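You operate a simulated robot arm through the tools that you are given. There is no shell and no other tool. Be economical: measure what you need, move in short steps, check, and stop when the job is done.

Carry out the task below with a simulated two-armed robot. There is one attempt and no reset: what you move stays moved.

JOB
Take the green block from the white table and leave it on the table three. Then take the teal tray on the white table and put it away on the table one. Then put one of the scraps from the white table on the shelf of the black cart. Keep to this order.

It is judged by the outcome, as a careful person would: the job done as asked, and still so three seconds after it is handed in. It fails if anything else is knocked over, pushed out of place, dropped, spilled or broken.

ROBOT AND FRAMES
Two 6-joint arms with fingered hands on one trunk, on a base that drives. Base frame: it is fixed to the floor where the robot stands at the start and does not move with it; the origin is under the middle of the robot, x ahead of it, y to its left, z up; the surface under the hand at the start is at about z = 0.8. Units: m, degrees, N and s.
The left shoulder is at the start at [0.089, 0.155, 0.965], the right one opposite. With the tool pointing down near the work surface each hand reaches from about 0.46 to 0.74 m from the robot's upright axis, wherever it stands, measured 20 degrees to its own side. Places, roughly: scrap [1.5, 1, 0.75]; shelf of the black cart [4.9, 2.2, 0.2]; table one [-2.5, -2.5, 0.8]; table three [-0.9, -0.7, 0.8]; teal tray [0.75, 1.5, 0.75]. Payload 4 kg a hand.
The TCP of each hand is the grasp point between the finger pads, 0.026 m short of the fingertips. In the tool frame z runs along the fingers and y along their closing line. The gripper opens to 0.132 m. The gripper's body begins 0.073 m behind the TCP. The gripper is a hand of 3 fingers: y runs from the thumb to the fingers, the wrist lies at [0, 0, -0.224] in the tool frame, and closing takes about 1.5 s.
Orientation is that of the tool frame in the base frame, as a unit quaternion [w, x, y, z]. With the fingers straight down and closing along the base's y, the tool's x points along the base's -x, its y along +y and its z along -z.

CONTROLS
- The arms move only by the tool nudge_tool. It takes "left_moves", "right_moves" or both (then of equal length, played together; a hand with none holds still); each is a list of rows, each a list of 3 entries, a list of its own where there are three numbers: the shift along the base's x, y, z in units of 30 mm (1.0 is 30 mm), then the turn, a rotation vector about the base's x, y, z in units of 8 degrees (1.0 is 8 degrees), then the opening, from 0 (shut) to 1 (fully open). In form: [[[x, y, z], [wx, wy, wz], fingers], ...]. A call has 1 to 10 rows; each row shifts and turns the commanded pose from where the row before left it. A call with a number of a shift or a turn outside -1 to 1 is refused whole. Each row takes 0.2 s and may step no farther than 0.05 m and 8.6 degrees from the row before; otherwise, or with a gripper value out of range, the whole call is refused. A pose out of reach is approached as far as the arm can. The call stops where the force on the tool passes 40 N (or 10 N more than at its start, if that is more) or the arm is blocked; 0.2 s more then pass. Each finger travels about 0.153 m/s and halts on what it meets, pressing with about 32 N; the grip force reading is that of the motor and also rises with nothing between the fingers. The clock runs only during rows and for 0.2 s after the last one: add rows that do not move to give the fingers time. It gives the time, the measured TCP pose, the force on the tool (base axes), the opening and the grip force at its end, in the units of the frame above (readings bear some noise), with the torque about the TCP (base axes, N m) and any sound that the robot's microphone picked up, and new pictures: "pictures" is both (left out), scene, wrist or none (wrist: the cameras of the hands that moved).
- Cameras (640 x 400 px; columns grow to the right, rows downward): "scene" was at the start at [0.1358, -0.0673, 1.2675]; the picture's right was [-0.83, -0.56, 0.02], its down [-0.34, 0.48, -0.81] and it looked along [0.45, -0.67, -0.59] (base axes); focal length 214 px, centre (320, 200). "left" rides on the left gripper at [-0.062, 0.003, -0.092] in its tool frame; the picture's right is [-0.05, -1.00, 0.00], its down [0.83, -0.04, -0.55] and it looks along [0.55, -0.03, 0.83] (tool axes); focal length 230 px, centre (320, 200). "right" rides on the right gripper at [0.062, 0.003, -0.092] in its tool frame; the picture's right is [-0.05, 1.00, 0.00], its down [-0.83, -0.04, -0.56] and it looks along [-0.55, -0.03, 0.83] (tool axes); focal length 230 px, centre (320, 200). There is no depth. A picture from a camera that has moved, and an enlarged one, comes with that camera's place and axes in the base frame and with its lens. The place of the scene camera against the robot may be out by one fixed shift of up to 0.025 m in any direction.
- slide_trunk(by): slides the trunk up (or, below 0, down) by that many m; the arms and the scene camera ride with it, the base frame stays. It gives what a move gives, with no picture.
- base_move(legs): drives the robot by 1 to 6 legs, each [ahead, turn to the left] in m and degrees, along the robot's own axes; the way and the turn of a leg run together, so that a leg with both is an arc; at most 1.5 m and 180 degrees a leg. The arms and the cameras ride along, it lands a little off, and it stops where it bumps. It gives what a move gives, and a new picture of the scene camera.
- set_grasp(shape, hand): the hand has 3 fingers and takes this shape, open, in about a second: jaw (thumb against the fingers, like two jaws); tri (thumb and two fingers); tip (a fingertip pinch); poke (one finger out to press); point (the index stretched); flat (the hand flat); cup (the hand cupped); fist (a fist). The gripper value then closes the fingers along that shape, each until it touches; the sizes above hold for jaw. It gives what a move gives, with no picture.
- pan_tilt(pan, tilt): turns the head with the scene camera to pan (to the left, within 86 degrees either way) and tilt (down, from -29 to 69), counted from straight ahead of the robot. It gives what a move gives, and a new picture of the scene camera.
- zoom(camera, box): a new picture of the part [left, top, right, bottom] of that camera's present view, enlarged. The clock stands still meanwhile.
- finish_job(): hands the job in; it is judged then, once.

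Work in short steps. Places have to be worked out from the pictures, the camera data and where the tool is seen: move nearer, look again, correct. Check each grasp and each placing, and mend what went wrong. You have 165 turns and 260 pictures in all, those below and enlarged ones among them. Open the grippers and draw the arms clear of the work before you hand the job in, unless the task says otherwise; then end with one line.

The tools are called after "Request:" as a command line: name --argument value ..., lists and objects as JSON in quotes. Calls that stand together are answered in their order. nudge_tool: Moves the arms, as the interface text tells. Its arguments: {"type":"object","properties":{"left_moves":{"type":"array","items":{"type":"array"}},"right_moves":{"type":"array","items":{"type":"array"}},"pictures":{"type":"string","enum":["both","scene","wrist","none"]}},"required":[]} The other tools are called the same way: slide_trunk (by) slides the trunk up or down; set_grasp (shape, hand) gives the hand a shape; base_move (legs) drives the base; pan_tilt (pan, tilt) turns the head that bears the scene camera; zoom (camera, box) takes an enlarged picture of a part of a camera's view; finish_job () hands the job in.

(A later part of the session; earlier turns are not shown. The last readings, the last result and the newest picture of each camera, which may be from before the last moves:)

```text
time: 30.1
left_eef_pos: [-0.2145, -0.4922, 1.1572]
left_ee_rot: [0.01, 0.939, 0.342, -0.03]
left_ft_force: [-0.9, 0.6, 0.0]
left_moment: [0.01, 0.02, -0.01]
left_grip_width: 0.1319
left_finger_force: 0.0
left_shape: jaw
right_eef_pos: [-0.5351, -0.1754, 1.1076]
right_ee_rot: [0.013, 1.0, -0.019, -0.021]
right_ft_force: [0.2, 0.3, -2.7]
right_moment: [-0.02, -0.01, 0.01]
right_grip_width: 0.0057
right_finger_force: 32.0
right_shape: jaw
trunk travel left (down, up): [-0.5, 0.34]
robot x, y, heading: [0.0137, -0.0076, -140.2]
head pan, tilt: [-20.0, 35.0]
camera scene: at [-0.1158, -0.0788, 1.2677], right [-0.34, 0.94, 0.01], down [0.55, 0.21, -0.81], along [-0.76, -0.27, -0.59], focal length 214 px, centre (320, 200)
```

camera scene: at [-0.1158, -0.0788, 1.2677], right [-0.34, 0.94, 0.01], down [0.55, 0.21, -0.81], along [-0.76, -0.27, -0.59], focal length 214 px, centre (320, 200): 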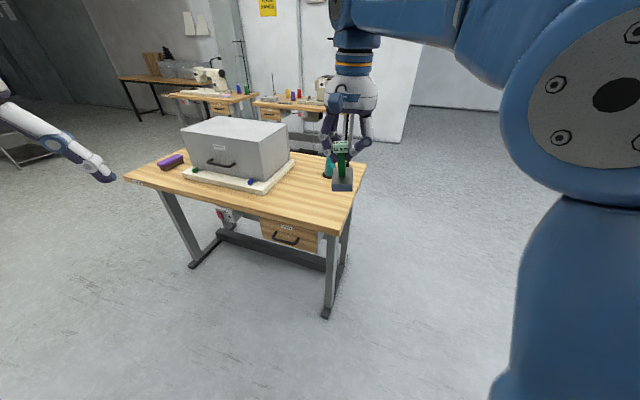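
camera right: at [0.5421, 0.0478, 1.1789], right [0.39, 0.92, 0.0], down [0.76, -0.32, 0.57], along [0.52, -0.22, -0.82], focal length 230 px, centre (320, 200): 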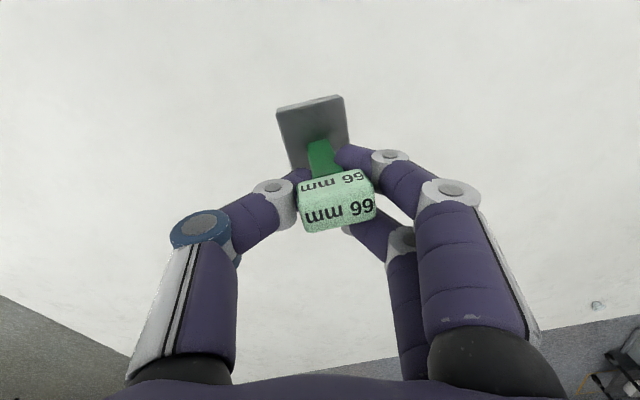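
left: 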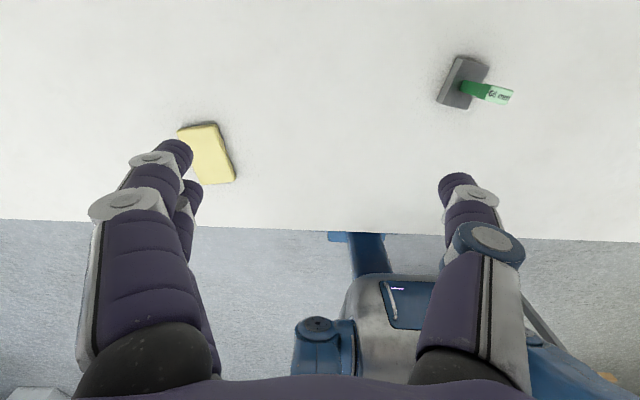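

Table three's free corner is confirmed. I drive 0.22 m forward; the block then hangs above the free patch.

Request:
base_move --legs '[[0.22, 0]]'

Request:
pan_tilt --pan -20 --tilt 45

```text
time: 31.8
left_eef_pos: [-0.385, -0.6343, 1.1558]
left_ee_rot: [0.01, 0.939, 0.342, -0.029]
left_ft_force: [-0.8, -0.4, 0.6]
left_moment: [0.04, 0.0, -0.01]
left_grip_width: 0.1321
left_finger_force: 0.0
left_shape: jaw
right_eef_pos: [-0.7047, -0.3185, 1.1074]
right_ee_rot: [0.011, 1.0, -0.018, -0.02]
right_ft_force: [0.9, 0.9, -1.4]
right_moment: [0.01, -0.01, 0.01]
right_grip_width: 0.006
right_finger_force: 31.8
right_shape: jaw
trunk travel left (down, up): [-0.5, 0.34]
robot x, y, heading: [-0.1544, -0.1445, -140.2]
head pan, tilt: [-20.0, 35.0]
camera scene: at [-0.2857, -0.221, 1.2675], right [-0.34, 0.94, 0.01], down [0.55, 0.21, -0.81], along [-0.76, -0.27, -0.59], focal length 214 px, centre (320, 200)
```

scene: 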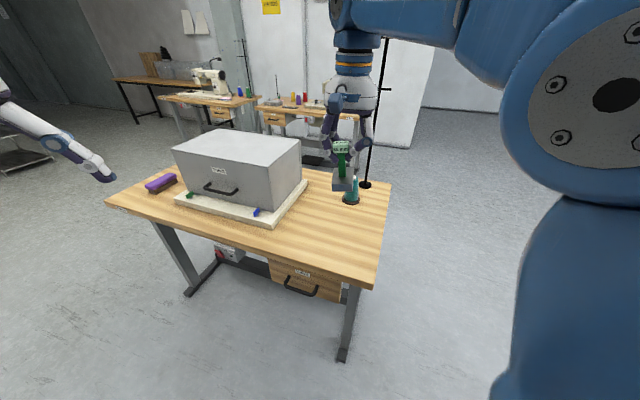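

```text
time: 32.5
left_eef_pos: [-0.3771, -0.629, 1.1379]
left_ee_rot: [0.0, 0.939, 0.343, -0.005]
left_ft_force: [-0.2, 0.3, 0.2]
left_moment: [-0.04, -0.02, 0.0]
left_grip_width: 0.1318
left_finger_force: 0.1
left_shape: jaw
right_eef_pos: [-0.6886, -0.3051, 1.1184]
right_ee_rot: [0.017, 0.999, -0.019, -0.028]
right_ft_force: [0.2, 1.0, -1.4]
right_moment: [0.0, -0.03, -0.03]
right_grip_width: 0.006
right_finger_force: 31.5
right_shape: jaw
trunk travel left (down, up): [-0.5, 0.34]
robot x, y, heading: [-0.1541, -0.1497, -140.1]
head pan, tilt: [-20.0, 45.0]
camera scene: at [-0.2774, -0.2174, 1.2531], right [-0.34, 0.94, 0.01], down [0.67, 0.25, -0.7], along [-0.65, -0.23, -0.72], focal length 214 px, centre (320, 200)
```

scene: 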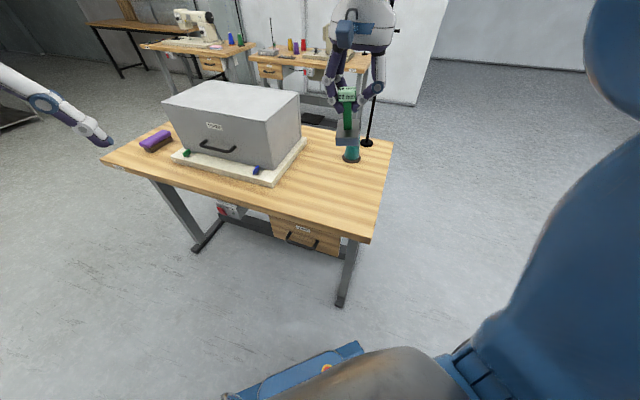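

The patch at [-0.74, -0.36] is clear of cone (~0.19 m) and cover (~0.17 m). I move over it, level the hand and come down to about z 0.93.

Request:
nudge_tool --right_moves '[[[-0.6, -0.6, -0.5], [0.1, -0.2, 0], 0], [[-0.6, -0.6, -0.9], [0.1, -0.2, 0], 0], [[-0.5, -0.6, -0.9], [0, 0, 0], 0], [[0, 0, -0.9], [0, 0, 0], 0], [[0, 0, -0.9], [0, 0, 0], 0], [[0, 0, -0.9], [0, 0, 0], 0], [[0, 0, 0], [0, 0, 0], 0]]'

Request:
zoom --camera "scene" --box '[240, 70, 432, 190]'

```text
time: 34.1
left_eef_pos: [-0.3797, -0.63, 1.1376]
left_ee_rot: [0.002, 0.939, 0.343, -0.004]
left_ft_force: [0.0, -0.5, -0.4]
left_moment: [0.02, -0.02, -0.01]
left_grip_width: 0.1321
left_finger_force: 0.0
left_shape: jaw
right_eef_pos: [-0.7399, -0.3602, 0.968]
right_ee_rot: [0.003, 1.0, -0.019, 0.0]
right_ft_force: [-0.4, -0.2, -2.3]
right_moment: [0.01, 0.02, 0.0]
right_grip_width: 0.0058
right_finger_force: 32.1
right_shape: jaw
trunk travel left (down, up): [-0.5, 0.34]
robot x, y, heading: [-0.1606, -0.1475, -139.6]
head pan, tilt: [-20.0, 45.0]
camera scene: at [-0.278, -0.2177, 1.253], right [-0.34, 0.94, 0.01], down [0.67, 0.25, -0.69], along [-0.65, -0.23, -0.72], focal length 214 px, centre (320, 200)
camera right: at [-0.6795, -0.3638, 1.0594], right [-0.09, -1.0, 0.01], down [-0.83, 0.08, 0.55], along [-0.55, 0.04, -0.83], focal length 230 px, centre (320, 200)
```

scene: 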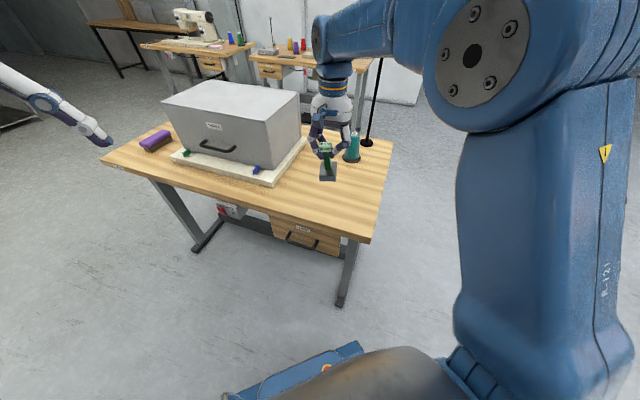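
right: 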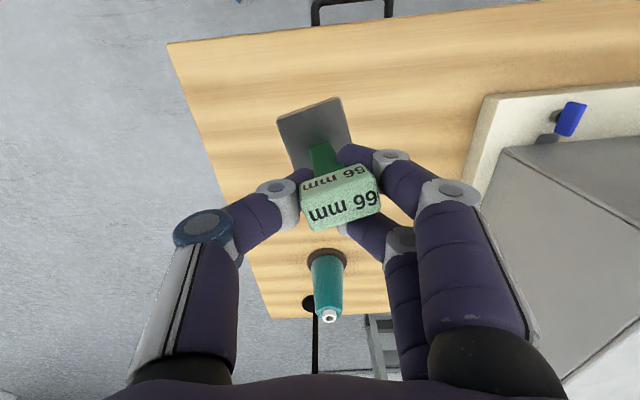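

```text
3.33 times, centred on (336, 130) of scene
camera zoom: at [-0.278, -0.2177, 1.253], right [-0.34, 0.94, 0.01], down [0.67, 0.25, -0.69], along [-0.65, -0.23, -0.72], focal length 715 px, centre (267, 433)
```

zoom: 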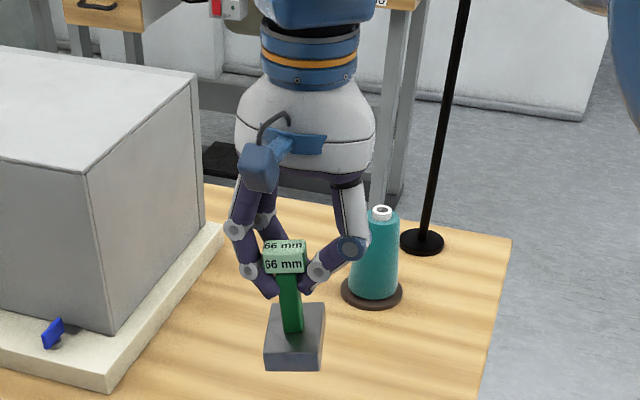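

Well placed over the free patch. I lower 66 mm, then in small steps until contact.

Request:
nudge_tool --right_moves '[[[0, 0, -0.8], [0, 0, 0], 0], [[0, 0, -0.8], [0, 0, 0], 0], [[0, 0, -0.6], [0, 0, 0], 0], [[0, 0, 0], [0, 0, 0], 0]]' --pictures "none"

Request:
zoom --camera "scene" --box '[260, 110, 388, 190]'

```text
time: 35.1
left_eef_pos: [-0.3783, -0.6289, 1.138]
left_ee_rot: [0.002, 0.94, 0.342, -0.004]
left_ft_force: [-0.9, -0.7, 0.0]
left_moment: [0.0, -0.01, 0.02]
left_grip_width: 0.1323
left_finger_force: 0.1
left_shape: jaw
right_eef_pos: [-0.7404, -0.3607, 0.9007]
right_ee_rot: [0.004, 1.0, -0.019, 0.0]
right_ft_force: [-0.7, -0.7, -1.4]
right_moment: [0.0, -0.01, -0.01]
right_grip_width: 0.0061
right_finger_force: 32.4
right_shape: jaw
trunk travel left (down, up): [-0.5, 0.34]
robot x, y, heading: [-0.1554, -0.1445, -140.1]
head pan, tilt: [-20.0, 45.0]
```

```text
5.00 times, centred on (324, 150) of scene
camera zoom: at [-0.2781, -0.2178, 1.253], right [-0.34, 0.94, 0.01], down [0.67, 0.25, -0.69], along [-0.65, -0.23, -0.72], focal length 1072 px, centre (300, 450)
```

zoom: 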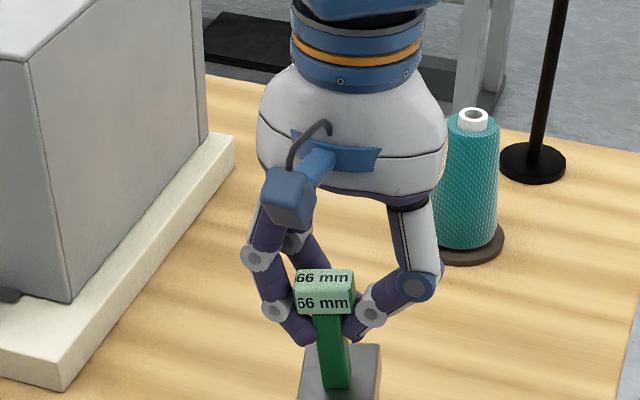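

Still a small gap. I step down 6 mm at a time watching the force.

Request:
nudge_tool --right_moves '[[[0, 0, -0.25], [0, 0, 0], 0], [[0, 0, -0.2], [0, 0, 0], 0], [[0, 0, 0], [0, 0, 0], 0]]' --pictures "none"

Request:
zoom --camera "scene" --box '[260, 130, 388, 210]'

```text
time: 35.9
left_eef_pos: [-0.379, -0.6289, 1.1379]
left_ee_rot: [0.002, 0.94, 0.341, -0.004]
left_ft_force: [-0.3, -1.1, -0.1]
left_moment: [0.04, 0.0, -0.02]
left_grip_width: 0.1322
left_finger_force: 0.1
left_shape: jaw
right_eef_pos: [-0.7397, -0.359, 0.8877]
right_ee_rot: [0.004, 1.0, -0.018, 0.001]
right_ft_force: [0.0, -0.3, -2.6]
right_moment: [0.0, -0.02, 0.01]
right_grip_width: 0.0061
right_finger_force: 31.5
right_shape: jaw
trunk travel left (down, up): [-0.5, 0.34]
robot x, y, heading: [-0.1609, -0.147, -140.2]
head pan, tilt: [-20.0, 45.0]
```

```text
5.00 times, centred on (324, 170) of scene
camera zoom: at [-0.2783, -0.2179, 1.2529], right [-0.34, 0.94, 0.01], down [0.68, 0.25, -0.69], along [-0.65, -0.23, -0.72], focal length 1072 px, centre (300, 350)
```

zoom: 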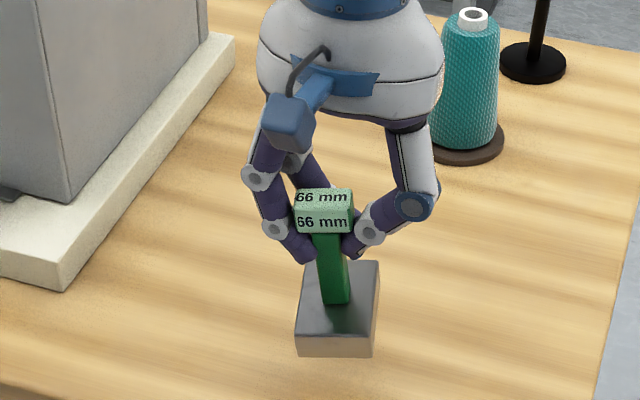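

No contact yet. I continue with 4 mm steps.

Request:
nudge_tool --right_moves '[[[0, 0, -0.14], [0, 0, 0], 0], [[0, 0, -0.14], [0, 0, 0], 0], [[0, 0, 0], [0, 0, 0], 0]]' --pictures "none"

```text
time: 36.7
left_eef_pos: [-0.3779, -0.6287, 1.1381]
left_ee_rot: [0.002, 0.94, 0.342, -0.004]
left_ft_force: [-0.3, -1.1, 0.5]
left_moment: [0.0, -0.02, -0.02]
left_grip_width: 0.1319
left_finger_force: 0.0
left_shape: jaw
right_eef_pos: [-0.7401, -0.358, 0.8803]
right_ee_rot: [0.003, 1.0, -0.019, 0.0]
right_ft_force: [0.7, 0.1, -2.5]
right_moment: [0.02, -0.03, 0.04]
right_grip_width: 0.0061
right_finger_force: 32.4
right_shape: jaw
trunk travel left (down, up): [-0.5, 0.34]
robot x, y, heading: [-0.1574, -0.1497, -140.2]
head pan, tilt: [-20.0, 45.0]
```

Request:
nudge_tool --right_moves '[[[0, 0, -0.14], [0, 0, 0], 0], [[0, 0, -0.14], [0, 0, 0], 0], [[0, 0, 0], [0, 0, 0], 0]]' --pictures "none"

Request:
zoom --camera "scene" --box '[260, 130, 388, 210]'

```text
time: 37.5
left_eef_pos: [-0.3791, -0.6284, 1.1375]
left_ee_rot: [0.001, 0.94, 0.342, -0.004]
left_ft_force: [0.8, 0.8, -0.9]
left_moment: [-0.01, 0.03, -0.03]
left_grip_width: 0.132
left_finger_force: 0.1
left_shape: jaw
right_eef_pos: [-0.7397, -0.3589, 0.87]
right_ee_rot: [0.003, 1.0, -0.019, 0.001]
right_ft_force: [-0.1, 1.0, -1.9]
right_moment: [0.02, 0.02, -0.01]
right_grip_width: 0.0061
right_finger_force: 32.2
right_shape: jaw
trunk travel left (down, up): [-0.5, 0.34]
robot x, y, heading: [-0.1545, -0.1505, -140.0]
head pan, tilt: [-20.0, 45.0]
```

```text
5.00 times, centred on (324, 170) of scene
camera zoom: at [-0.2783, -0.2179, 1.2529], right [-0.34, 0.94, 0.01], down [0.67, 0.25, -0.69], along [-0.65, -0.23, -0.72], focal length 1072 px, centre (300, 350)
```

zoom: 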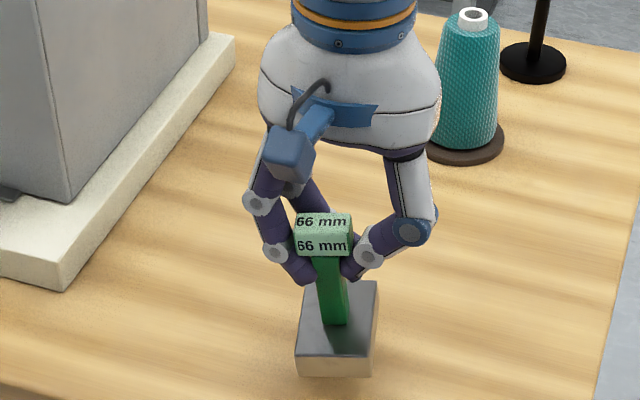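

Still hovering (no contact shadow). I carry on in 4–5 mm steps.

Request:
nudge_tool --right_moves '[[[0, 0, -0.14], [0, 0, 0], 0], [[0, 0, -0.14], [0, 0, 0], 0], [[0, 0, 0], [0, 0, 0], 0]]' --pictures "none"

Request:
nudge_tool --right_moves '[[[0, 0, -0.14], [0, 0, 0], 0], [[0, 0, 0], [0, 0, 0], 0]]' --pictures "none"

Request:
zoom --camera "scene" --box '[260, 130, 388, 210]'

```text
time: 38.3
left_eef_pos: [-0.3779, -0.6278, 1.1374]
left_ee_rot: [0.001, 0.94, 0.342, -0.004]
left_ft_force: [0.3, 0.0, 1.4]
left_moment: [0.05, 0.03, -0.04]
left_grip_width: 0.132
left_finger_force: 0.1
left_shape: jaw
right_eef_pos: [-0.7394, -0.3583, 0.862]
right_ee_rot: [0.004, 1.0, -0.018, 0.001]
right_ft_force: [-0.2, 0.3, -1.0]
right_moment: [-0.01, -0.01, 0.02]
right_grip_width: 0.0061
right_finger_force: 31.9
right_shape: jaw
trunk travel left (down, up): [-0.5, 0.34]
robot x, y, heading: [-0.1579, -0.149, -139.9]
head pan, tilt: [-20.0, 45.0]
```

```text
time: 38.9
left_eef_pos: [-0.3791, -0.6285, 1.1386]
left_ee_rot: [0.001, 0.94, 0.342, -0.004]
left_ft_force: [0.4, 0.1, -0.2]
left_moment: [0.0, -0.04, -0.02]
left_grip_width: 0.132
left_finger_force: 0.1
left_shape: jaw
right_eef_pos: [-0.7403, -0.3586, 0.8587]
right_ee_rot: [0.003, 1.0, -0.017, 0.001]
right_ft_force: [0.6, -0.5, -2.6]
right_moment: [0.01, 0.02, 0.0]
right_grip_width: 0.0059
right_finger_force: 32.0
right_shape: jaw
trunk travel left (down, up): [-0.5, 0.34]
robot x, y, heading: [-0.1586, -0.1469, -139.7]
head pan, tilt: [-20.0, 45.0]
```

```text
5.00 times, centred on (324, 170) of scene
camera zoom: at [-0.2783, -0.2179, 1.2529], right [-0.34, 0.94, 0.01], down [0.67, 0.25, -0.69], along [-0.65, -0.23, -0.72], focal length 1072 px, centre (300, 350)
```

zoom: 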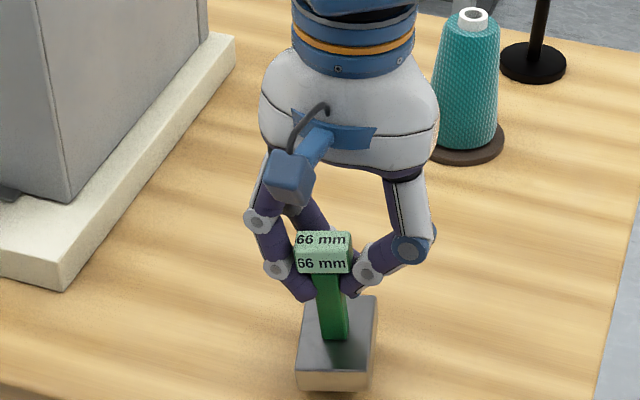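

A faint shadow now shows below; the table is near. More 3 mm steps.

Request:
nudge_tool --right_moves '[[[0, 0, -0.1], [0, 0, 0], 0], [[0, 0, -0.1], [0, 0, 0], 0], [[0, 0, 0], [0, 0, 0], 0]]' --pictures "none"

Request:
zoom --camera "scene" --box '[292, 170, 372, 220]'

```text
time: 39.7
left_eef_pos: [-0.379, -0.6292, 1.1377]
left_ee_rot: [0.001, 0.94, 0.342, -0.005]
left_ft_force: [1.3, -0.5, -0.3]
left_moment: [0.0, -0.01, -0.04]
left_grip_width: 0.1321
left_finger_force: 0.0
left_shape: jaw
right_eef_pos: [-0.7407, -0.3596, 0.8526]
right_ee_rot: [0.004, 1.0, -0.018, 0.001]
right_ft_force: [0.5, 0.3, -2.1]
right_moment: [0.01, 0.02, 0.03]
right_grip_width: 0.0058
right_finger_force: 32.1
right_shape: jaw
trunk travel left (down, up): [-0.5, 0.34]
robot x, y, heading: [-0.1534, -0.1506, -140.1]
head pan, tilt: [-20.0, 45.0]
```

```text
8.00 times, centred on (332, 195) of scene
camera zoom: at [-0.2783, -0.2179, 1.2529], right [-0.34, 0.94, 0.01], down [0.67, 0.25, -0.69], along [-0.65, -0.23, -0.72], focal length 1716 px, centre (224, 240)
```

zoom: 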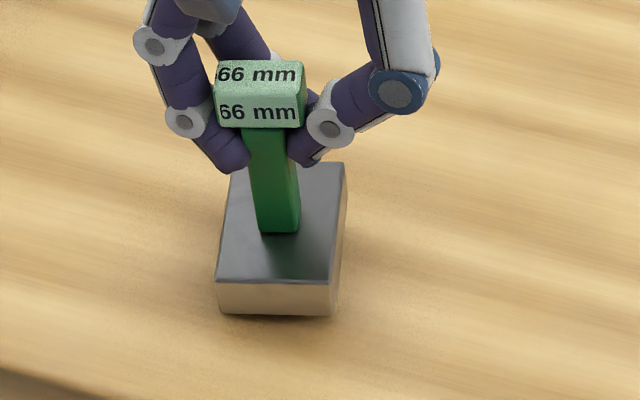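

Request:
nudge_tool --right_moves '[[[0, 0, -0.1], [0, 0, 0], 0], [[0, 0, -0.1], [0, 0, 0], 0], [[0, 0, 0], [0, 0, 0], 0]]' --pictures "none"

Request:
zoom --camera "scene" --box '[292, 170, 372, 220]'

```text
time: 40.5
left_eef_pos: [-0.3778, -0.6281, 1.1374]
left_ee_rot: [0.001, 0.94, 0.342, -0.005]
left_ft_force: [-0.5, -0.2, 0.9]
left_moment: [0.01, 0.04, -0.02]
left_grip_width: 0.1321
left_finger_force: 0.0
left_shape: jaw
right_eef_pos: [-0.7405, -0.3592, 0.8485]
right_ee_rot: [0.006, 1.0, -0.019, -0.001]
right_ft_force: [-4.8, 1.2, 12.6]
right_moment: [-0.04, 0.03, -0.03]
right_grip_width: 0.0063
right_finger_force: 31.8
right_shape: jaw
trunk travel left (down, up): [-0.5, 0.34]
robot x, y, heading: [-0.1604, -0.1484, -139.9]
head pan, tilt: [-20.0, 45.0]
```

```text
8.00 times, centred on (332, 195) of scene
camera zoom: at [-0.2774, -0.217, 1.2533], right [-0.34, 0.94, 0.01], down [0.67, 0.25, -0.69], along [-0.65, -0.23, -0.72], focal length 1716 px, centre (224, 240)
```

zoom: 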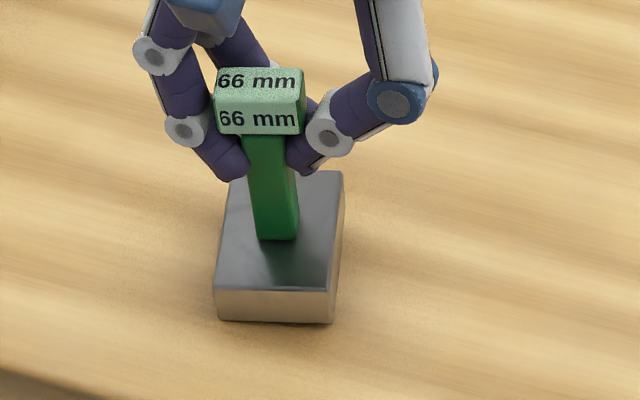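

Contact at 12.6 N. I ease up slightly and open the fingers, then check before withdrawing.

Request:
nudge_tool --right_moves '[[[0, 0, 0.06], [0, 0, 0], 0], [[0, 0, 0], [0, 0, 0], 0.1], [[0, 0, 0], [0, 0, 0], 0.25], [[0, 0, 0], [0, 0, 0], 0.5], [[0, 0, 0], [0, 0, 0], 0.8], [[0, 0, 0], [0, 0, 0], 1], [[0, 0, 0], [0, 0, 0], 1], [[0, 0, 0], [0, 0, 0], 1]]' --pictures "both"

```text
time: 42.3
left_eef_pos: [-0.3781, -0.6292, 1.1375]
left_ee_rot: [0.002, 0.939, 0.343, -0.005]
left_ft_force: [0.5, 0.8, -0.3]
left_moment: [0.01, 0.03, -0.03]
left_grip_width: 0.1318
left_finger_force: 0.1
left_shape: jaw
right_eef_pos: [-0.7393, -0.3604, 0.8489]
right_ee_rot: [0.003, 1.0, -0.017, 0.0]
right_ft_force: [0.2, -0.1, -0.3]
right_moment: [0.01, -0.05, 0.01]
right_grip_width: 0.1317
right_finger_force: 0.1
right_shape: jaw
trunk travel left (down, up): [-0.5, 0.34]
robot x, y, heading: [-0.1531, -0.1463, -140.2]
head pan, tilt: [-20.0, 45.0]
camera scene: at [-0.2781, -0.2178, 1.253], right [-0.34, 0.94, 0.01], down [0.67, 0.25, -0.69], along [-0.65, -0.23, -0.72], focal length 214 px, centre (320, 200)
camera right: at [-0.6797, -0.3637, 0.9402], right [-0.09, -1.0, 0.01], down [-0.83, 0.08, 0.55], along [-0.55, 0.04, -0.83], focal length 230 px, centre (320, 200)
```

scene: 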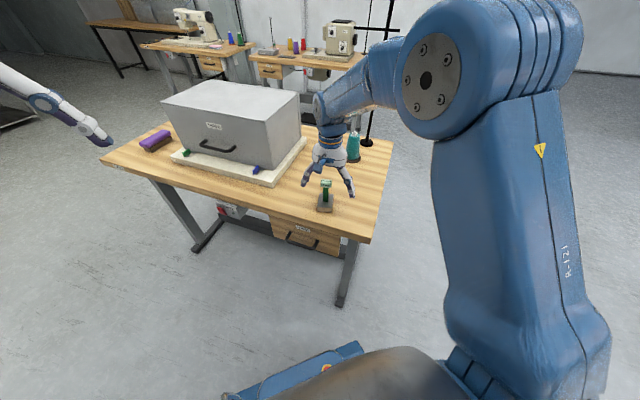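
right: 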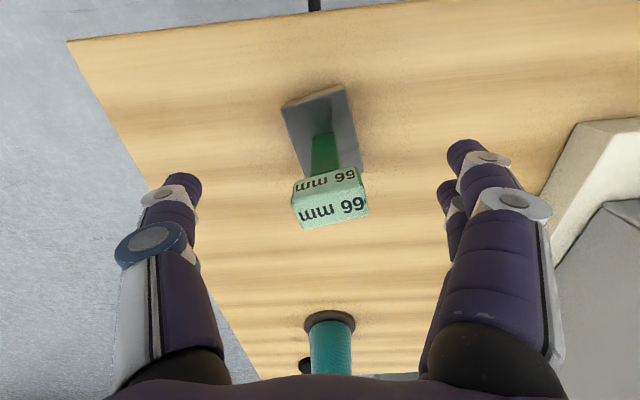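

The block stands freely on table three. I raise the hand straight up and draw back.

Request:
nudge_tool --right_moves '[[[0, 0, 0.9], [0, 0, 0], 1], [[0, 0, 1], [0, 0, 0], 1], [[0, 0, 1], [0, 0, 0], 1], [[0, 0, 1], [0, 0, 0], 1], [[0, 0, 1], [0, 0, 0], 1], [[0, 0, 1], [0, 0, 0], 1], [[0, 0, 1], [0, 0, 0], 1], [[0, 0, 1], [0, 0, 0], 1], [[0.5, 0.4, 1], [0, 0, 0], 1]]' --pictures "scene"

```text
time: 44.3
left_eef_pos: [-0.3764, -0.627, 1.1381]
left_ee_rot: [0.0, 0.94, 0.342, -0.005]
left_ft_force: [0.0, 0.6, -0.8]
left_moment: [-0.01, 0.02, 0.0]
left_grip_width: 0.1319
left_finger_force: 0.0
left_shape: jaw
right_eef_pos: [-0.7248, -0.3462, 1.1169]
right_ee_rot: [0.004, 1.0, -0.018, 0.0]
right_ft_force: [0.3, 0.4, 0.5]
right_moment: [0.01, 0.05, 0.02]
right_grip_width: 0.1321
right_finger_force: 0.0
right_shape: jaw
trunk travel left (down, up): [-0.5, 0.34]
robot x, y, heading: [-0.1576, -0.1475, -140.0]
head pan, tilt: [-20.0, 45.0]
camera scene: at [-0.2763, -0.2166, 1.2532], right [-0.34, 0.94, 0.01], down [0.67, 0.25, -0.7], along [-0.66, -0.23, -0.72], focal length 214 px, centre (320, 200)
```

scene: 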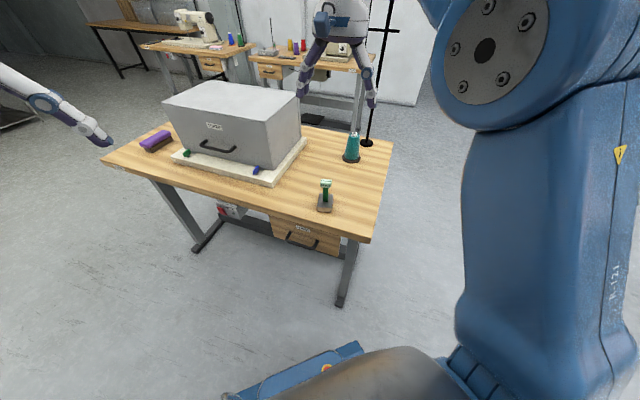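

Block placed. Now I back off 0.15 m and turn to face along +y (turning right 130°, over open floor) to drive beside the white table to the tray.

Request:
base_move --legs '[[-0.15, 0], [0, -130]]'

Request:
pan_tilt --pan -15 --tilt 30

```text
time: 51.5
left_eef_pos: [-0.2684, 0.4287, 1.1561]
left_ee_rot: [0.012, -0.707, 0.707, 0.012]
left_ft_force: [0.7, 0.3, 0.5]
left_moment: [0.01, 0.02, 0.0]
left_grip_width: 0.1321
left_finger_force: 0.1
left_shape: jaw
right_eef_pos: [0.1704, 0.5143, 1.1166]
right_ee_rot: [-0.001, -0.407, 0.914, 0.003]
right_ft_force: [-0.7, -0.2, -0.5]
right_moment: [-0.01, 0.01, -0.03]
right_grip_width: 0.1316
right_finger_force: 0.1
right_shape: jaw
trunk travel left (down, up): [-0.5, 0.34]
robot x, y, heading: [-0.056, -0.0539, 90.0]
head pan, tilt: [-20.0, 45.0]
camera scene: at [-0.0189, 0.1048, 1.2529], right [0.94, -0.34, 0.01], down [-0.24, -0.68, -0.69], along [0.24, 0.65, -0.72], focal length 214 px, centre (320, 200)
```

scene: 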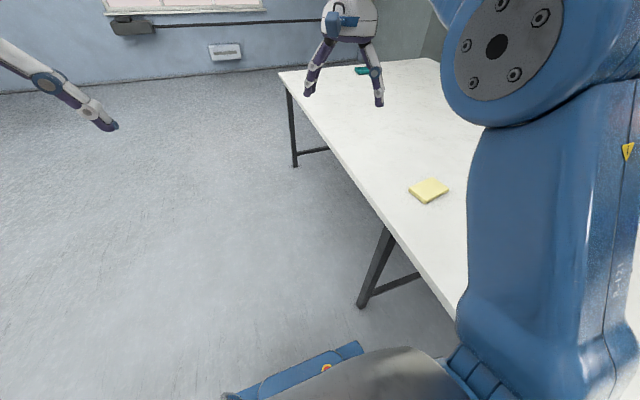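

```text
time: 52.3
left_eef_pos: [-0.2686, 0.4196, 1.1371]
left_ee_rot: [0.008, 0.708, -0.706, 0.008]
left_ft_force: [-0.5, -0.7, -0.9]
left_moment: [0.02, -0.03, 0.03]
left_grip_width: 0.1318
left_finger_force: 0.0
left_shape: jaw
right_eef_pos: [0.1705, 0.4941, 1.1277]
right_ee_rot: [0.002, -0.407, 0.913, 0.011]
right_ft_force: [-0.4, -0.1, -0.2]
right_moment: [0.0, 0.0, 0.0]
right_grip_width: 0.1321
right_finger_force: 0.2
right_shape: jaw
trunk travel left (down, up): [-0.5, 0.34]
robot x, y, heading: [-0.058, -0.0504, 89.9]
head pan, tilt: [-15.0, 30.0]
camera scene: at [-0.023, 0.1151, 1.2754], right [0.97, -0.26, 0.0], down [-0.13, -0.5, -0.86], along [0.22, 0.83, -0.52], focal length 214 px, centre (320, 200)
```

scene: 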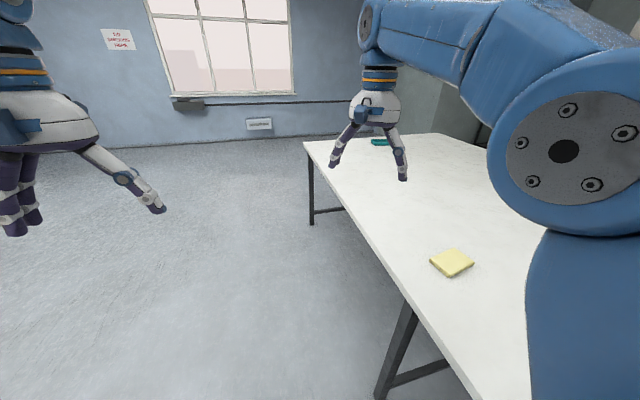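

Way is clear. I drive 1.4 m along the table and look right at the tray.

Request:
base_move --legs '[[1.4, 0]]'

Request:
pan_tilt --pan -75 --tilt 35

```text
time: 59.2
left_eef_pos: [-0.2618, 1.8224, 1.1377]
left_ee_rot: [-0.008, -0.705, 0.709, -0.008]
left_ft_force: [-0.2, 0.2, 1.2]
left_moment: [-0.01, -0.01, 0.03]
left_grip_width: 0.1322
left_finger_force: 0.1
left_shape: jaw
right_eef_pos: [0.1764, 1.8942, 1.1266]
right_ee_rot: [0.002, -0.404, 0.915, 0.011]
right_ft_force: [0.7, 0.2, -0.3]
right_moment: [0.01, 0.0, 0.01]
right_grip_width: 0.1319
right_finger_force: 0.1
right_shape: jaw
trunk travel left (down, up): [-0.5, 0.34]
robot x, y, heading: [-0.055, 1.3497, 89.6]
head pan, tilt: [-15.0, 30.0]
camera scene: at [-0.0194, 1.5169, 1.2753], right [0.96, -0.26, 0.01], down [-0.13, -0.5, -0.86], along [0.23, 0.83, -0.52], focal length 214 px, centre (320, 200)
```

scene: 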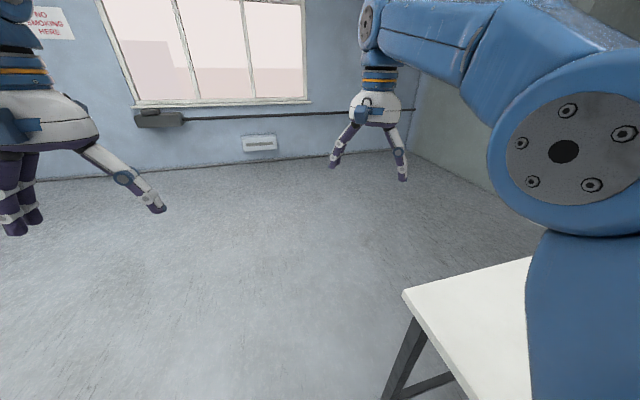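

```text
time: 60.5
left_eef_pos: [-0.2629, 1.8144, 1.1192]
left_ee_rot: [-0.026, -0.705, 0.708, -0.027]
left_ft_force: [-0.9, -0.2, -0.1]
left_moment: [0.0, -0.01, 0.01]
left_grip_width: 0.1321
left_finger_force: 0.0
left_shape: jaw
right_eef_pos: [0.1762, 1.8755, 1.1367]
right_ee_rot: [0.004, -0.404, 0.915, 0.019]
right_ft_force: [0.7, 0.2, -0.4]
right_moment: [0.02, -0.03, -0.01]
right_grip_width: 0.1321
right_finger_force: 0.0
right_shape: jaw
trunk travel left (down, up): [-0.5, 0.34]
robot x, y, heading: [-0.0559, 1.3501, 89.6]
head pan, tilt: [-75.0, 35.0]
camera scene: at [0.0419, 1.4514, 1.2688], right [0.25, -0.97, 0.02], down [-0.55, -0.16, -0.82], along [0.79, 0.2, -0.58], focal length 214 px, centre (320, 200)
```

scene: 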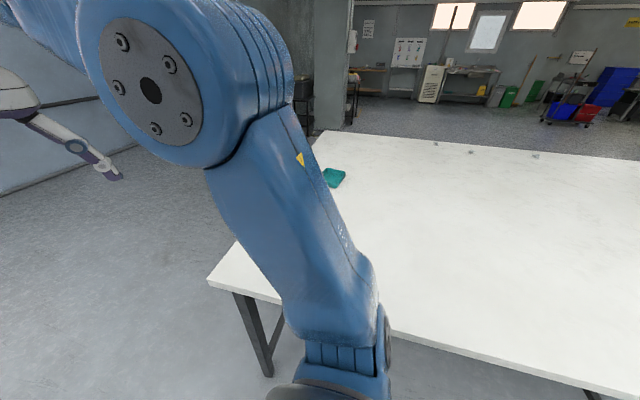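

The tray is at about [0.87, 1.60], near the table's end (edge y≈1.8). I go round the end: to [0.67, 2.2] facing -y, so the left hand has it in reach.

Request:
base_move --legs '[[0.86, 0], [0, -90], [0.72, 0], [0, -90]]'

Request:
pan_tilt --pan 10 --tilt 40

```text
time: 76.9
left_eef_pos: [0.8784, 1.7284, 1.1371]
left_ee_rot: [-0.018, 0.71, 0.704, 0.019]
left_ft_force: [-0.3, 0.0, 0.1]
left_moment: [0.01, -0.03, -0.02]
left_grip_width: 0.1319
left_finger_force: 0.2
left_shape: jaw
right_eef_pos: [0.438, 1.6709, 1.1366]
right_ee_rot: [0.019, 0.916, 0.402, -0.004]
right_ft_force: [0.2, 0.0, -0.1]
right_moment: [0.0, 0.01, 0.01]
right_grip_width: 0.1319
right_finger_force: 0.1
right_shape: jaw
trunk travel left (down, up): [-0.5, 0.34]
robot x, y, heading: [0.6806, 2.1965, -90.3]
head pan, tilt: [-75.0, 35.0]
camera scene: at [0.6075, 2.1052, 1.2688], right [-0.25, 0.97, 0.02], down [0.56, 0.16, -0.82], along [-0.79, -0.19, -0.58], focal length 214 px, centre (320, 200)
```

scene: 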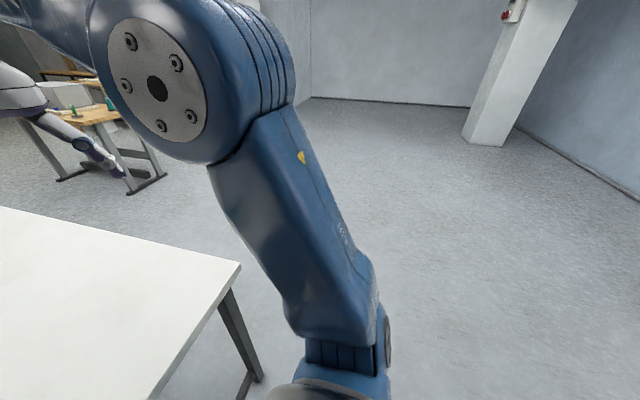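

```text
time: 78.5
left_eef_pos: [0.8786, 1.7368, 1.1184]
left_ee_rot: [-0.038, 0.71, 0.702, 0.038]
left_ft_force: [-0.3, -0.1, 0.5]
left_moment: [0.0, 0.0, 0.01]
left_grip_width: 0.1319
left_finger_force: 0.0
left_shape: jaw
right_eef_pos: [0.4386, 1.6917, 1.1461]
right_ee_rot: [0.027, 0.916, 0.401, -0.009]
right_ft_force: [-1.4, -0.1, 0.4]
right_moment: [0.01, -0.01, -0.01]
right_grip_width: 0.1317
right_finger_force: 0.2
right_shape: jaw
trunk travel left (down, up): [-0.5, 0.34]
robot x, y, heading: [0.6792, 2.1955, -90.8]
head pan, tilt: [10.0, 40.0]
camera scene: at [0.7065, 2.0432, 1.2601], right [-0.99, -0.16, 0.0], down [-0.1, 0.65, -0.75], along [0.12, -0.74, -0.66], focal length 214 px, centre (320, 200)
```

scene: 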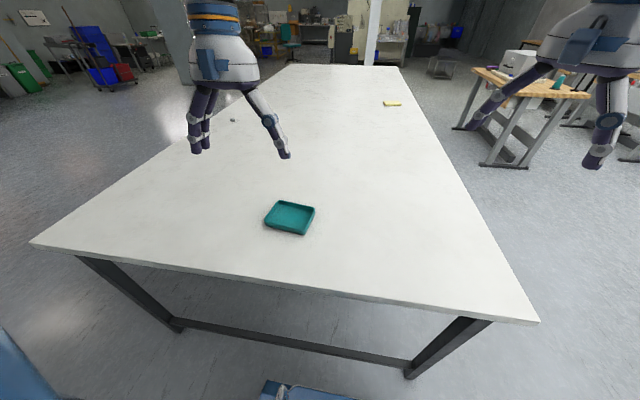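

The shallow teal tray is seen at about [0.87, 1.61]. I zoom to see its shape and contents.

Request:
zoom --camera "scene" --box '[242, 187, 338, 247]'

Request:
zoom --camera "left" --box '[0, 0, 640, 400]'

```text
6.67 times, centred on (290, 217) of scene
camera zoom: at [0.7065, 2.0432, 1.2601], right [-0.99, -0.16, 0.0], down [-0.1, 0.65, -0.75], along [0.12, -0.74, -0.66], focal length 1430 px, centre (520, 87)
```

zoom: 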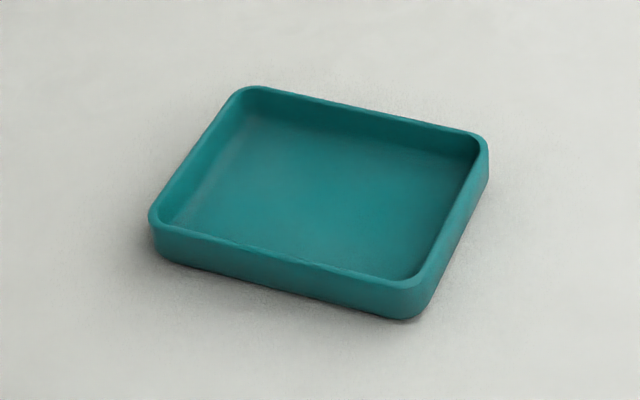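

```text
1.00 times, centred on (320, 200) of left (not enlarged: the box is as wide or as high as the picture)
camera zoom: at [0.8796, 1.6653, 1.2044], right [-1.0, -0.04, -0.01], down [-0.04, 0.77, 0.64], along [-0.02, 0.64, -0.77], focal length 230 px, centre (320, 200)
```

zoom: 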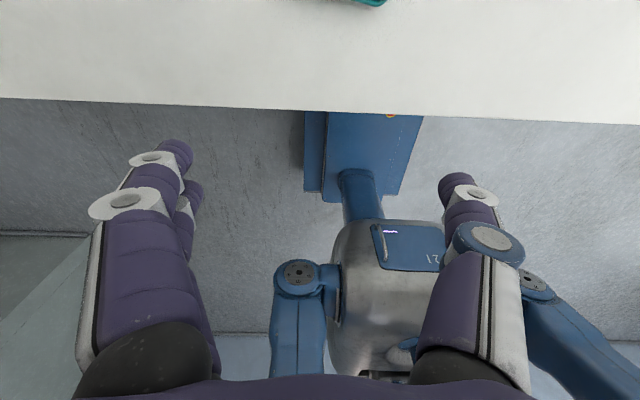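

The tray is empty, about 123 × 88 mm, centre near [0.864, 1.616], short axis near 80° from x. I bring the left hand over it at z≈1.0, levelled and turned so it closes along the short side.

Request:
nudge_tool --left_moves '[[[-0.1, -0.4, -0.3], [-0.77, 0, 0], 1], [[0, -0.4, -0.3], [0, 0, 1], 1], [[0, -0.4, -0.3], [0, 0, 1], 1], [[0, -0.4, -0.3], [0, 0, 1], 1], [[-0.1, -0.4, -0.3], [0, 0, 1], 1], [[-0.1, -0.4, -0.3], [0, 0, 1], 1], [[-0.1, -0.4, -0.3], [0, 0, 1], 1], [[-0.1, -0.4, -0.3], [0, 0, 1], 1], [[0, -0.4, -0.3], [0, 0, 1], 1], [[0, -0.4, -0.3], [0, 0, 1], 1]]'

```text
time: 80.7
left_eef_pos: [0.8616, 1.6023, 1.0616]
left_ee_rot: [0.037, 0.16, 0.986, -0.004]
left_ft_force: [0.1, -1.0, -0.7]
left_moment: [0.05, 0.01, 0.02]
left_grip_width: 0.1321
left_finger_force: 0.1
left_shape: jaw
left hand out of reach, approached as far as the arm can: row 1
right_eef_pos: [0.4396, 1.6901, 1.1454]
right_ee_rot: [0.027, 0.915, 0.402, -0.009]
right_ft_force: [-0.3, -0.5, 0.0]
right_moment: [0.02, -0.02, 0.0]
right_grip_width: 0.1321
right_finger_force: 0.0
right_shape: jaw
trunk travel left (down, up): [-0.5, 0.34]
robot x, y, heading: [0.6831, 2.1968, -90.8]
head pan, tilt: [10.0, 40.0]
camera scene: at [0.7067, 2.0425, 1.26], right [-0.99, -0.16, 0.0], down [-0.1, 0.65, -0.75], along [0.12, -0.74, -0.66], focal length 214 px, centre (320, 200)
camera left: at [0.9137, 1.5876, 1.1586], right [-0.27, -0.96, 0.0], down [-0.84, 0.23, 0.49], along [-0.48, 0.13, -0.87], focal length 230 px, centre (320, 200)
```

scene: 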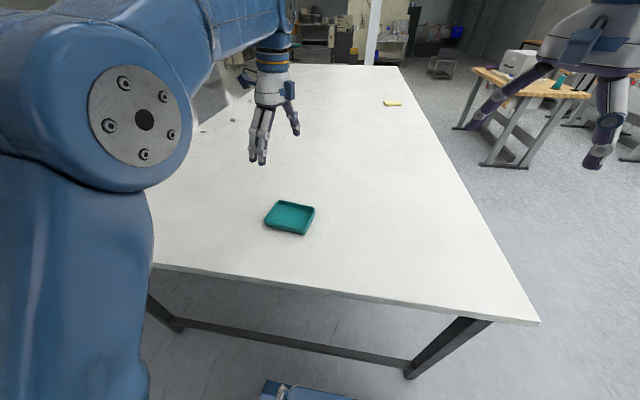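
left: 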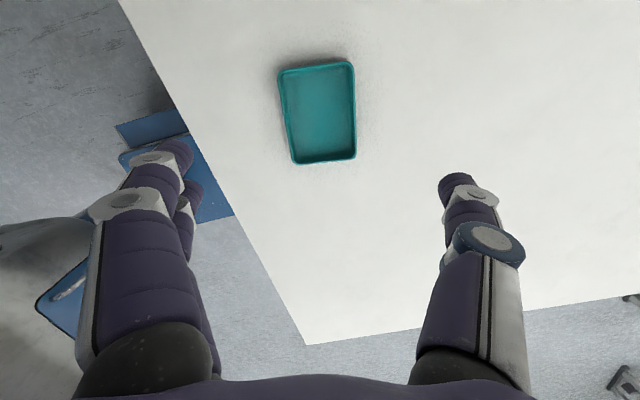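

The turn works. From the wrist view the tray centre is about [0.853, 1.604], ψ≈-8°. I level, finish the turn and go down to z≈0.93 for a finer look.

Request:
nudge_tool --left_moves '[[[-0.1, 0.1, -0.8], [0.05, 0.27, 0.65], 1], [[-0.1, 0, -0.8], [0.05, 0.26, 0.65], 1], [[-0.1, 0, -0.9], [0, 0, 0], 1], [[0, 0, -0.9], [0, 0, 0], 1], [[0, 0, -0.9], [0, 0, 0], 1], [[0, 0, 0], [0, 0, 0], 1]]' --pictures "wrist"

```text
time: 82.1
left_eef_pos: [0.8808, 1.6161, 0.9284]
left_ee_rot: [-0.003, 0.076, 0.997, -0.002]
left_ft_force: [0.1, 0.3, 0.3]
left_moment: [0.02, -0.01, 0.02]
left_grip_width: 0.132
left_finger_force: 0.1
left_shape: jaw
left hand out of reach, approached as far as the arm can: row 2, 3, 4
right_eef_pos: [0.4379, 1.6911, 1.1467]
right_ee_rot: [0.028, 0.915, 0.401, -0.009]
right_ft_force: [0.2, 0.3, -0.7]
right_moment: [0.02, 0.0, 0.02]
right_grip_width: 0.132
right_finger_force: 0.2
right_shape: jaw
trunk travel left (down, up): [-0.5, 0.34]
robot x, y, heading: [0.6818, 2.1987, -90.5]
head pan, tilt: [10.0, 40.0]
camera left: at [0.9398, 1.6092, 1.0201], right [-0.1, -0.99, 0.0], down [-0.82, 0.08, 0.56], along [-0.56, 0.05, -0.83], focal length 230 px, centre (320, 200)
```

left: 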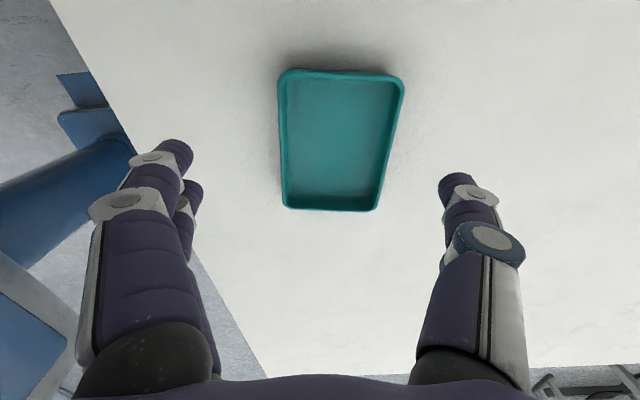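

The tray centre now works out at [0.852, 1.601], aligned with the hand. I shift there while holding height and read back.

Request:
nudge_tool --left_moves '[[[-0.5, -0.25, 0], [0, 0, 0], 1], [[-0.45, -0.25, 0], [0, 0, 0], 1], [[0, 0, 0], [0, 0, 0], 1], [[0, 0, 0], [0, 0, 0], 1]]' --pictures "both"

```text
time: 83.1
left_eef_pos: [0.8631, 1.6068, 0.9271]
left_ee_rot: [-0.005, 0.082, 0.997, -0.001]
left_ft_force: [0.2, 0.1, -0.3]
left_moment: [0.03, -0.01, 0.03]
left_grip_width: 0.1323
left_finger_force: 0.1
left_shape: jaw
left hand out of reach, approached as far as the arm can: row 1, 2
right_eef_pos: [0.4386, 1.6909, 1.1468]
right_ee_rot: [0.027, 0.916, 0.401, -0.008]
right_ft_force: [-0.3, 0.4, 0.1]
right_moment: [0.02, 0.05, 0.0]
right_grip_width: 0.1322
right_finger_force: 0.1
right_shape: jaw
trunk travel left (down, up): [-0.5, 0.34]
robot x, y, heading: [0.6802, 2.1997, -90.5]
head pan, tilt: [10.0, 40.0]
camera scene: at [0.7066, 2.0433, 1.2601], right [-0.99, -0.16, 0.0], down [-0.1, 0.65, -0.75], along [0.12, -0.74, -0.66], focal length 214 px, centre (320, 200)
camera left: at [0.9239, 1.5995, 1.0179], right [-0.11, -0.99, 0.0], down [-0.82, 0.09, 0.56], along [-0.56, 0.06, -0.83], focal length 230 px, centre (320, 200)
```

scene: 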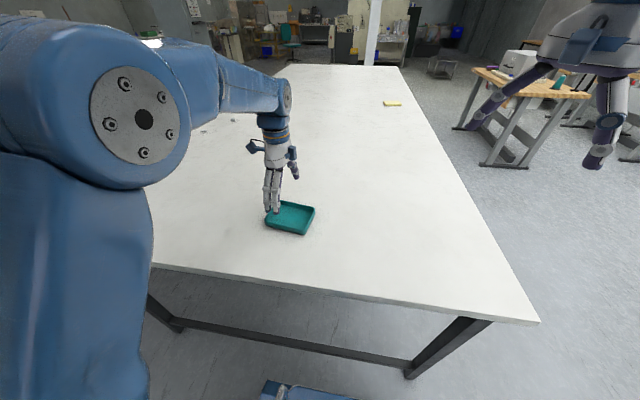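
left: 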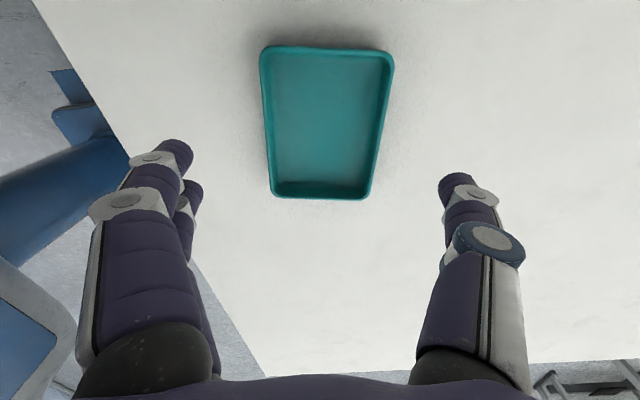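

With this turn the arm is at its wrist limit towards -x. I raise the hand and reposition the base to about [0.53, 2.15], heading -70°, which relieves the wrist.

Request:
nudge_tool --left_moves '[[[0, 0, 1], [0, 0, 0], 1], [[0, 0, 1], [0, 0, 0], 1], [[0, 0, 1], [0, 0, 0], 1], [[0, 0, 1], [0, 0, 0], 1], [[0, 0, 1], [0, 0, 0], 1], [[0, 0, 0], [0, 0, 0], 1]]' --pictures "none"

Request:
base_move --legs '[[0, 45], [-0.27, 0], [0, -35], [0.24, 0], [0, 10]]'

```text
time: 84.5
left_eef_pos: [0.8905, 1.6118, 1.0734]
left_ee_rot: [-0.002, 0.077, 0.997, -0.001]
left_ft_force: [-0.4, 0.1, 0.4]
left_moment: [0.0, 0.03, 0.02]
left_grip_width: 0.132
left_finger_force: 0.0
left_shape: jaw
left hand out of reach, approached as far as the arm can: row 1, 2, 3, 4
right_eef_pos: [0.4382, 1.6904, 1.1467]
right_ee_rot: [0.027, 0.916, 0.401, -0.01]
right_ft_force: [-0.1, 0.8, 0.7]
right_moment: [0.0, 0.01, -0.01]
right_grip_width: 0.1318
right_finger_force: 0.1
right_shape: jaw
trunk travel left (down, up): [-0.5, 0.34]
robot x, y, heading: [0.6815, 2.1929, -90.6]
head pan, tilt: [10.0, 40.0]
```

```text
time: 87.8
left_eef_pos: [1.2094, 1.9637, 1.0663]
left_ee_rot: [-0.003, -0.307, 0.952, 0.003]
left_ft_force: [-0.1, 0.2, -1.0]
left_moment: [-0.09, -0.01, -0.01]
left_grip_width: 0.1319
left_finger_force: 0.0
left_shape: jaw
right_eef_pos: [0.8353, 1.6999, 1.1402]
right_ee_rot: [0.024, 0.692, 0.721, 0.002]
right_ft_force: [-1.1, 1.1, -0.4]
right_moment: [-0.09, -0.04, 0.01]
right_grip_width: 0.1319
right_finger_force: 0.0
right_shape: jaw
trunk travel left (down, up): [-0.5, 0.34]
robot x, y, heading: [0.6423, 2.2377, -47.3]
head pan, tilt: [10.0, 40.0]
stopped in leg 2: the robot was blocked; the commanded pose is now the measured one
camera scene: at [0.7637, 2.1413, 1.2612], right [-0.61, -0.8, 0.0], down [-0.52, 0.39, -0.76], along [0.6, -0.46, -0.65], focal length 214 px, centre (320, 200)
```

scene: 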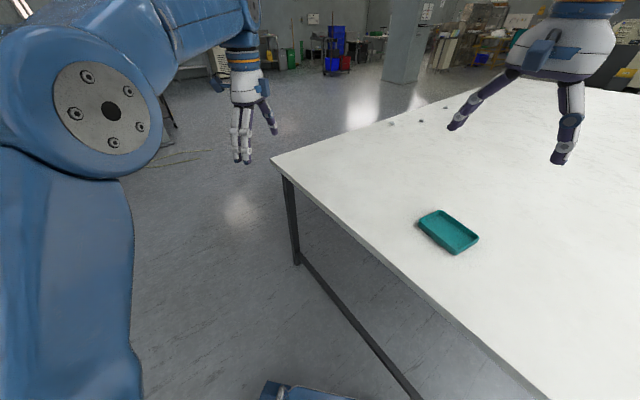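

The base was blocked while backing. I turn right to heading -120 and look over the right side to see what is behind.

Request:
base_move --legs '[[0, -73]]'

Request:
pan_tilt --pan -86 --tilt 45

```text
time: 91.6
left_eef_pos: [0.5536, 1.6278, 1.0799]
left_ee_rot: [-0.003, 0.327, 0.945, -0.004]
left_ft_force: [0.7, 0.6, 0.2]
left_moment: [0.01, 0.02, 0.02]
left_grip_width: 0.1316
left_finger_force: 0.0
left_shape: jaw
right_eef_pos: [0.194, 1.9133, 1.1517]
right_ee_rot: [0.029, 0.986, 0.162, -0.019]
right_ft_force: [-0.6, -0.4, -0.3]
right_moment: [-0.01, 0.03, -0.02]
right_grip_width: 0.1321
right_finger_force: 0.1
right_shape: jaw
trunk travel left (down, up): [-0.5, 0.34]
robot x, y, heading: [0.6467, 2.2331, -121.0]
head pan, tilt: [10.0, 40.0]
camera scene: at [0.5929, 2.0924, 1.2601], right [-0.93, 0.36, 0.0], down [0.24, 0.61, -0.75], along [-0.27, -0.71, -0.66], focal length 214 px, centre (320, 200)
```

scene: 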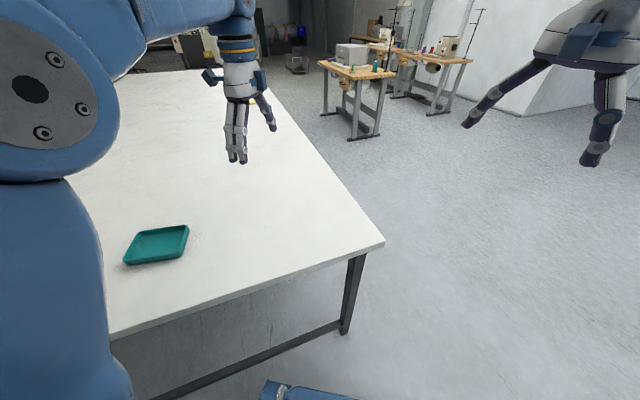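

```text
time: 93.3
left_eef_pos: [0.5642, 1.6434, 1.0886]
left_ee_rot: [-0.005, 0.328, 0.945, -0.013]
left_ft_force: [-0.2, -0.2, 0.2]
left_moment: [-0.03, 0.01, -0.04]
left_grip_width: 0.1321
left_finger_force: 0.0
left_shape: jaw
right_eef_pos: [0.2013, 1.9281, 1.1552]
right_ee_rot: [0.031, 0.986, 0.163, -0.02]
right_ft_force: [-0.3, 0.4, -0.1]
right_moment: [0.0, 0.0, -0.02]
right_grip_width: 0.1322
right_finger_force: 0.1
right_shape: jaw
trunk travel left (down, up): [-0.5, 0.34]
robot x, y, heading: [0.6519, 2.2298, -120.8]
head pan, tilt: [-85.9, 45.0]
camera scene: at [0.5508, 2.2086, 1.2543], right [0.45, 0.89, 0.02], down [0.64, -0.31, -0.71], along [-0.62, 0.33, -0.71], focal length 214 px, centre (320, 200)
```

scene: 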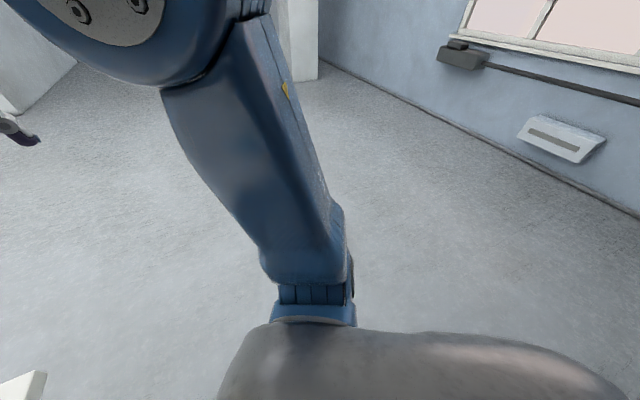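

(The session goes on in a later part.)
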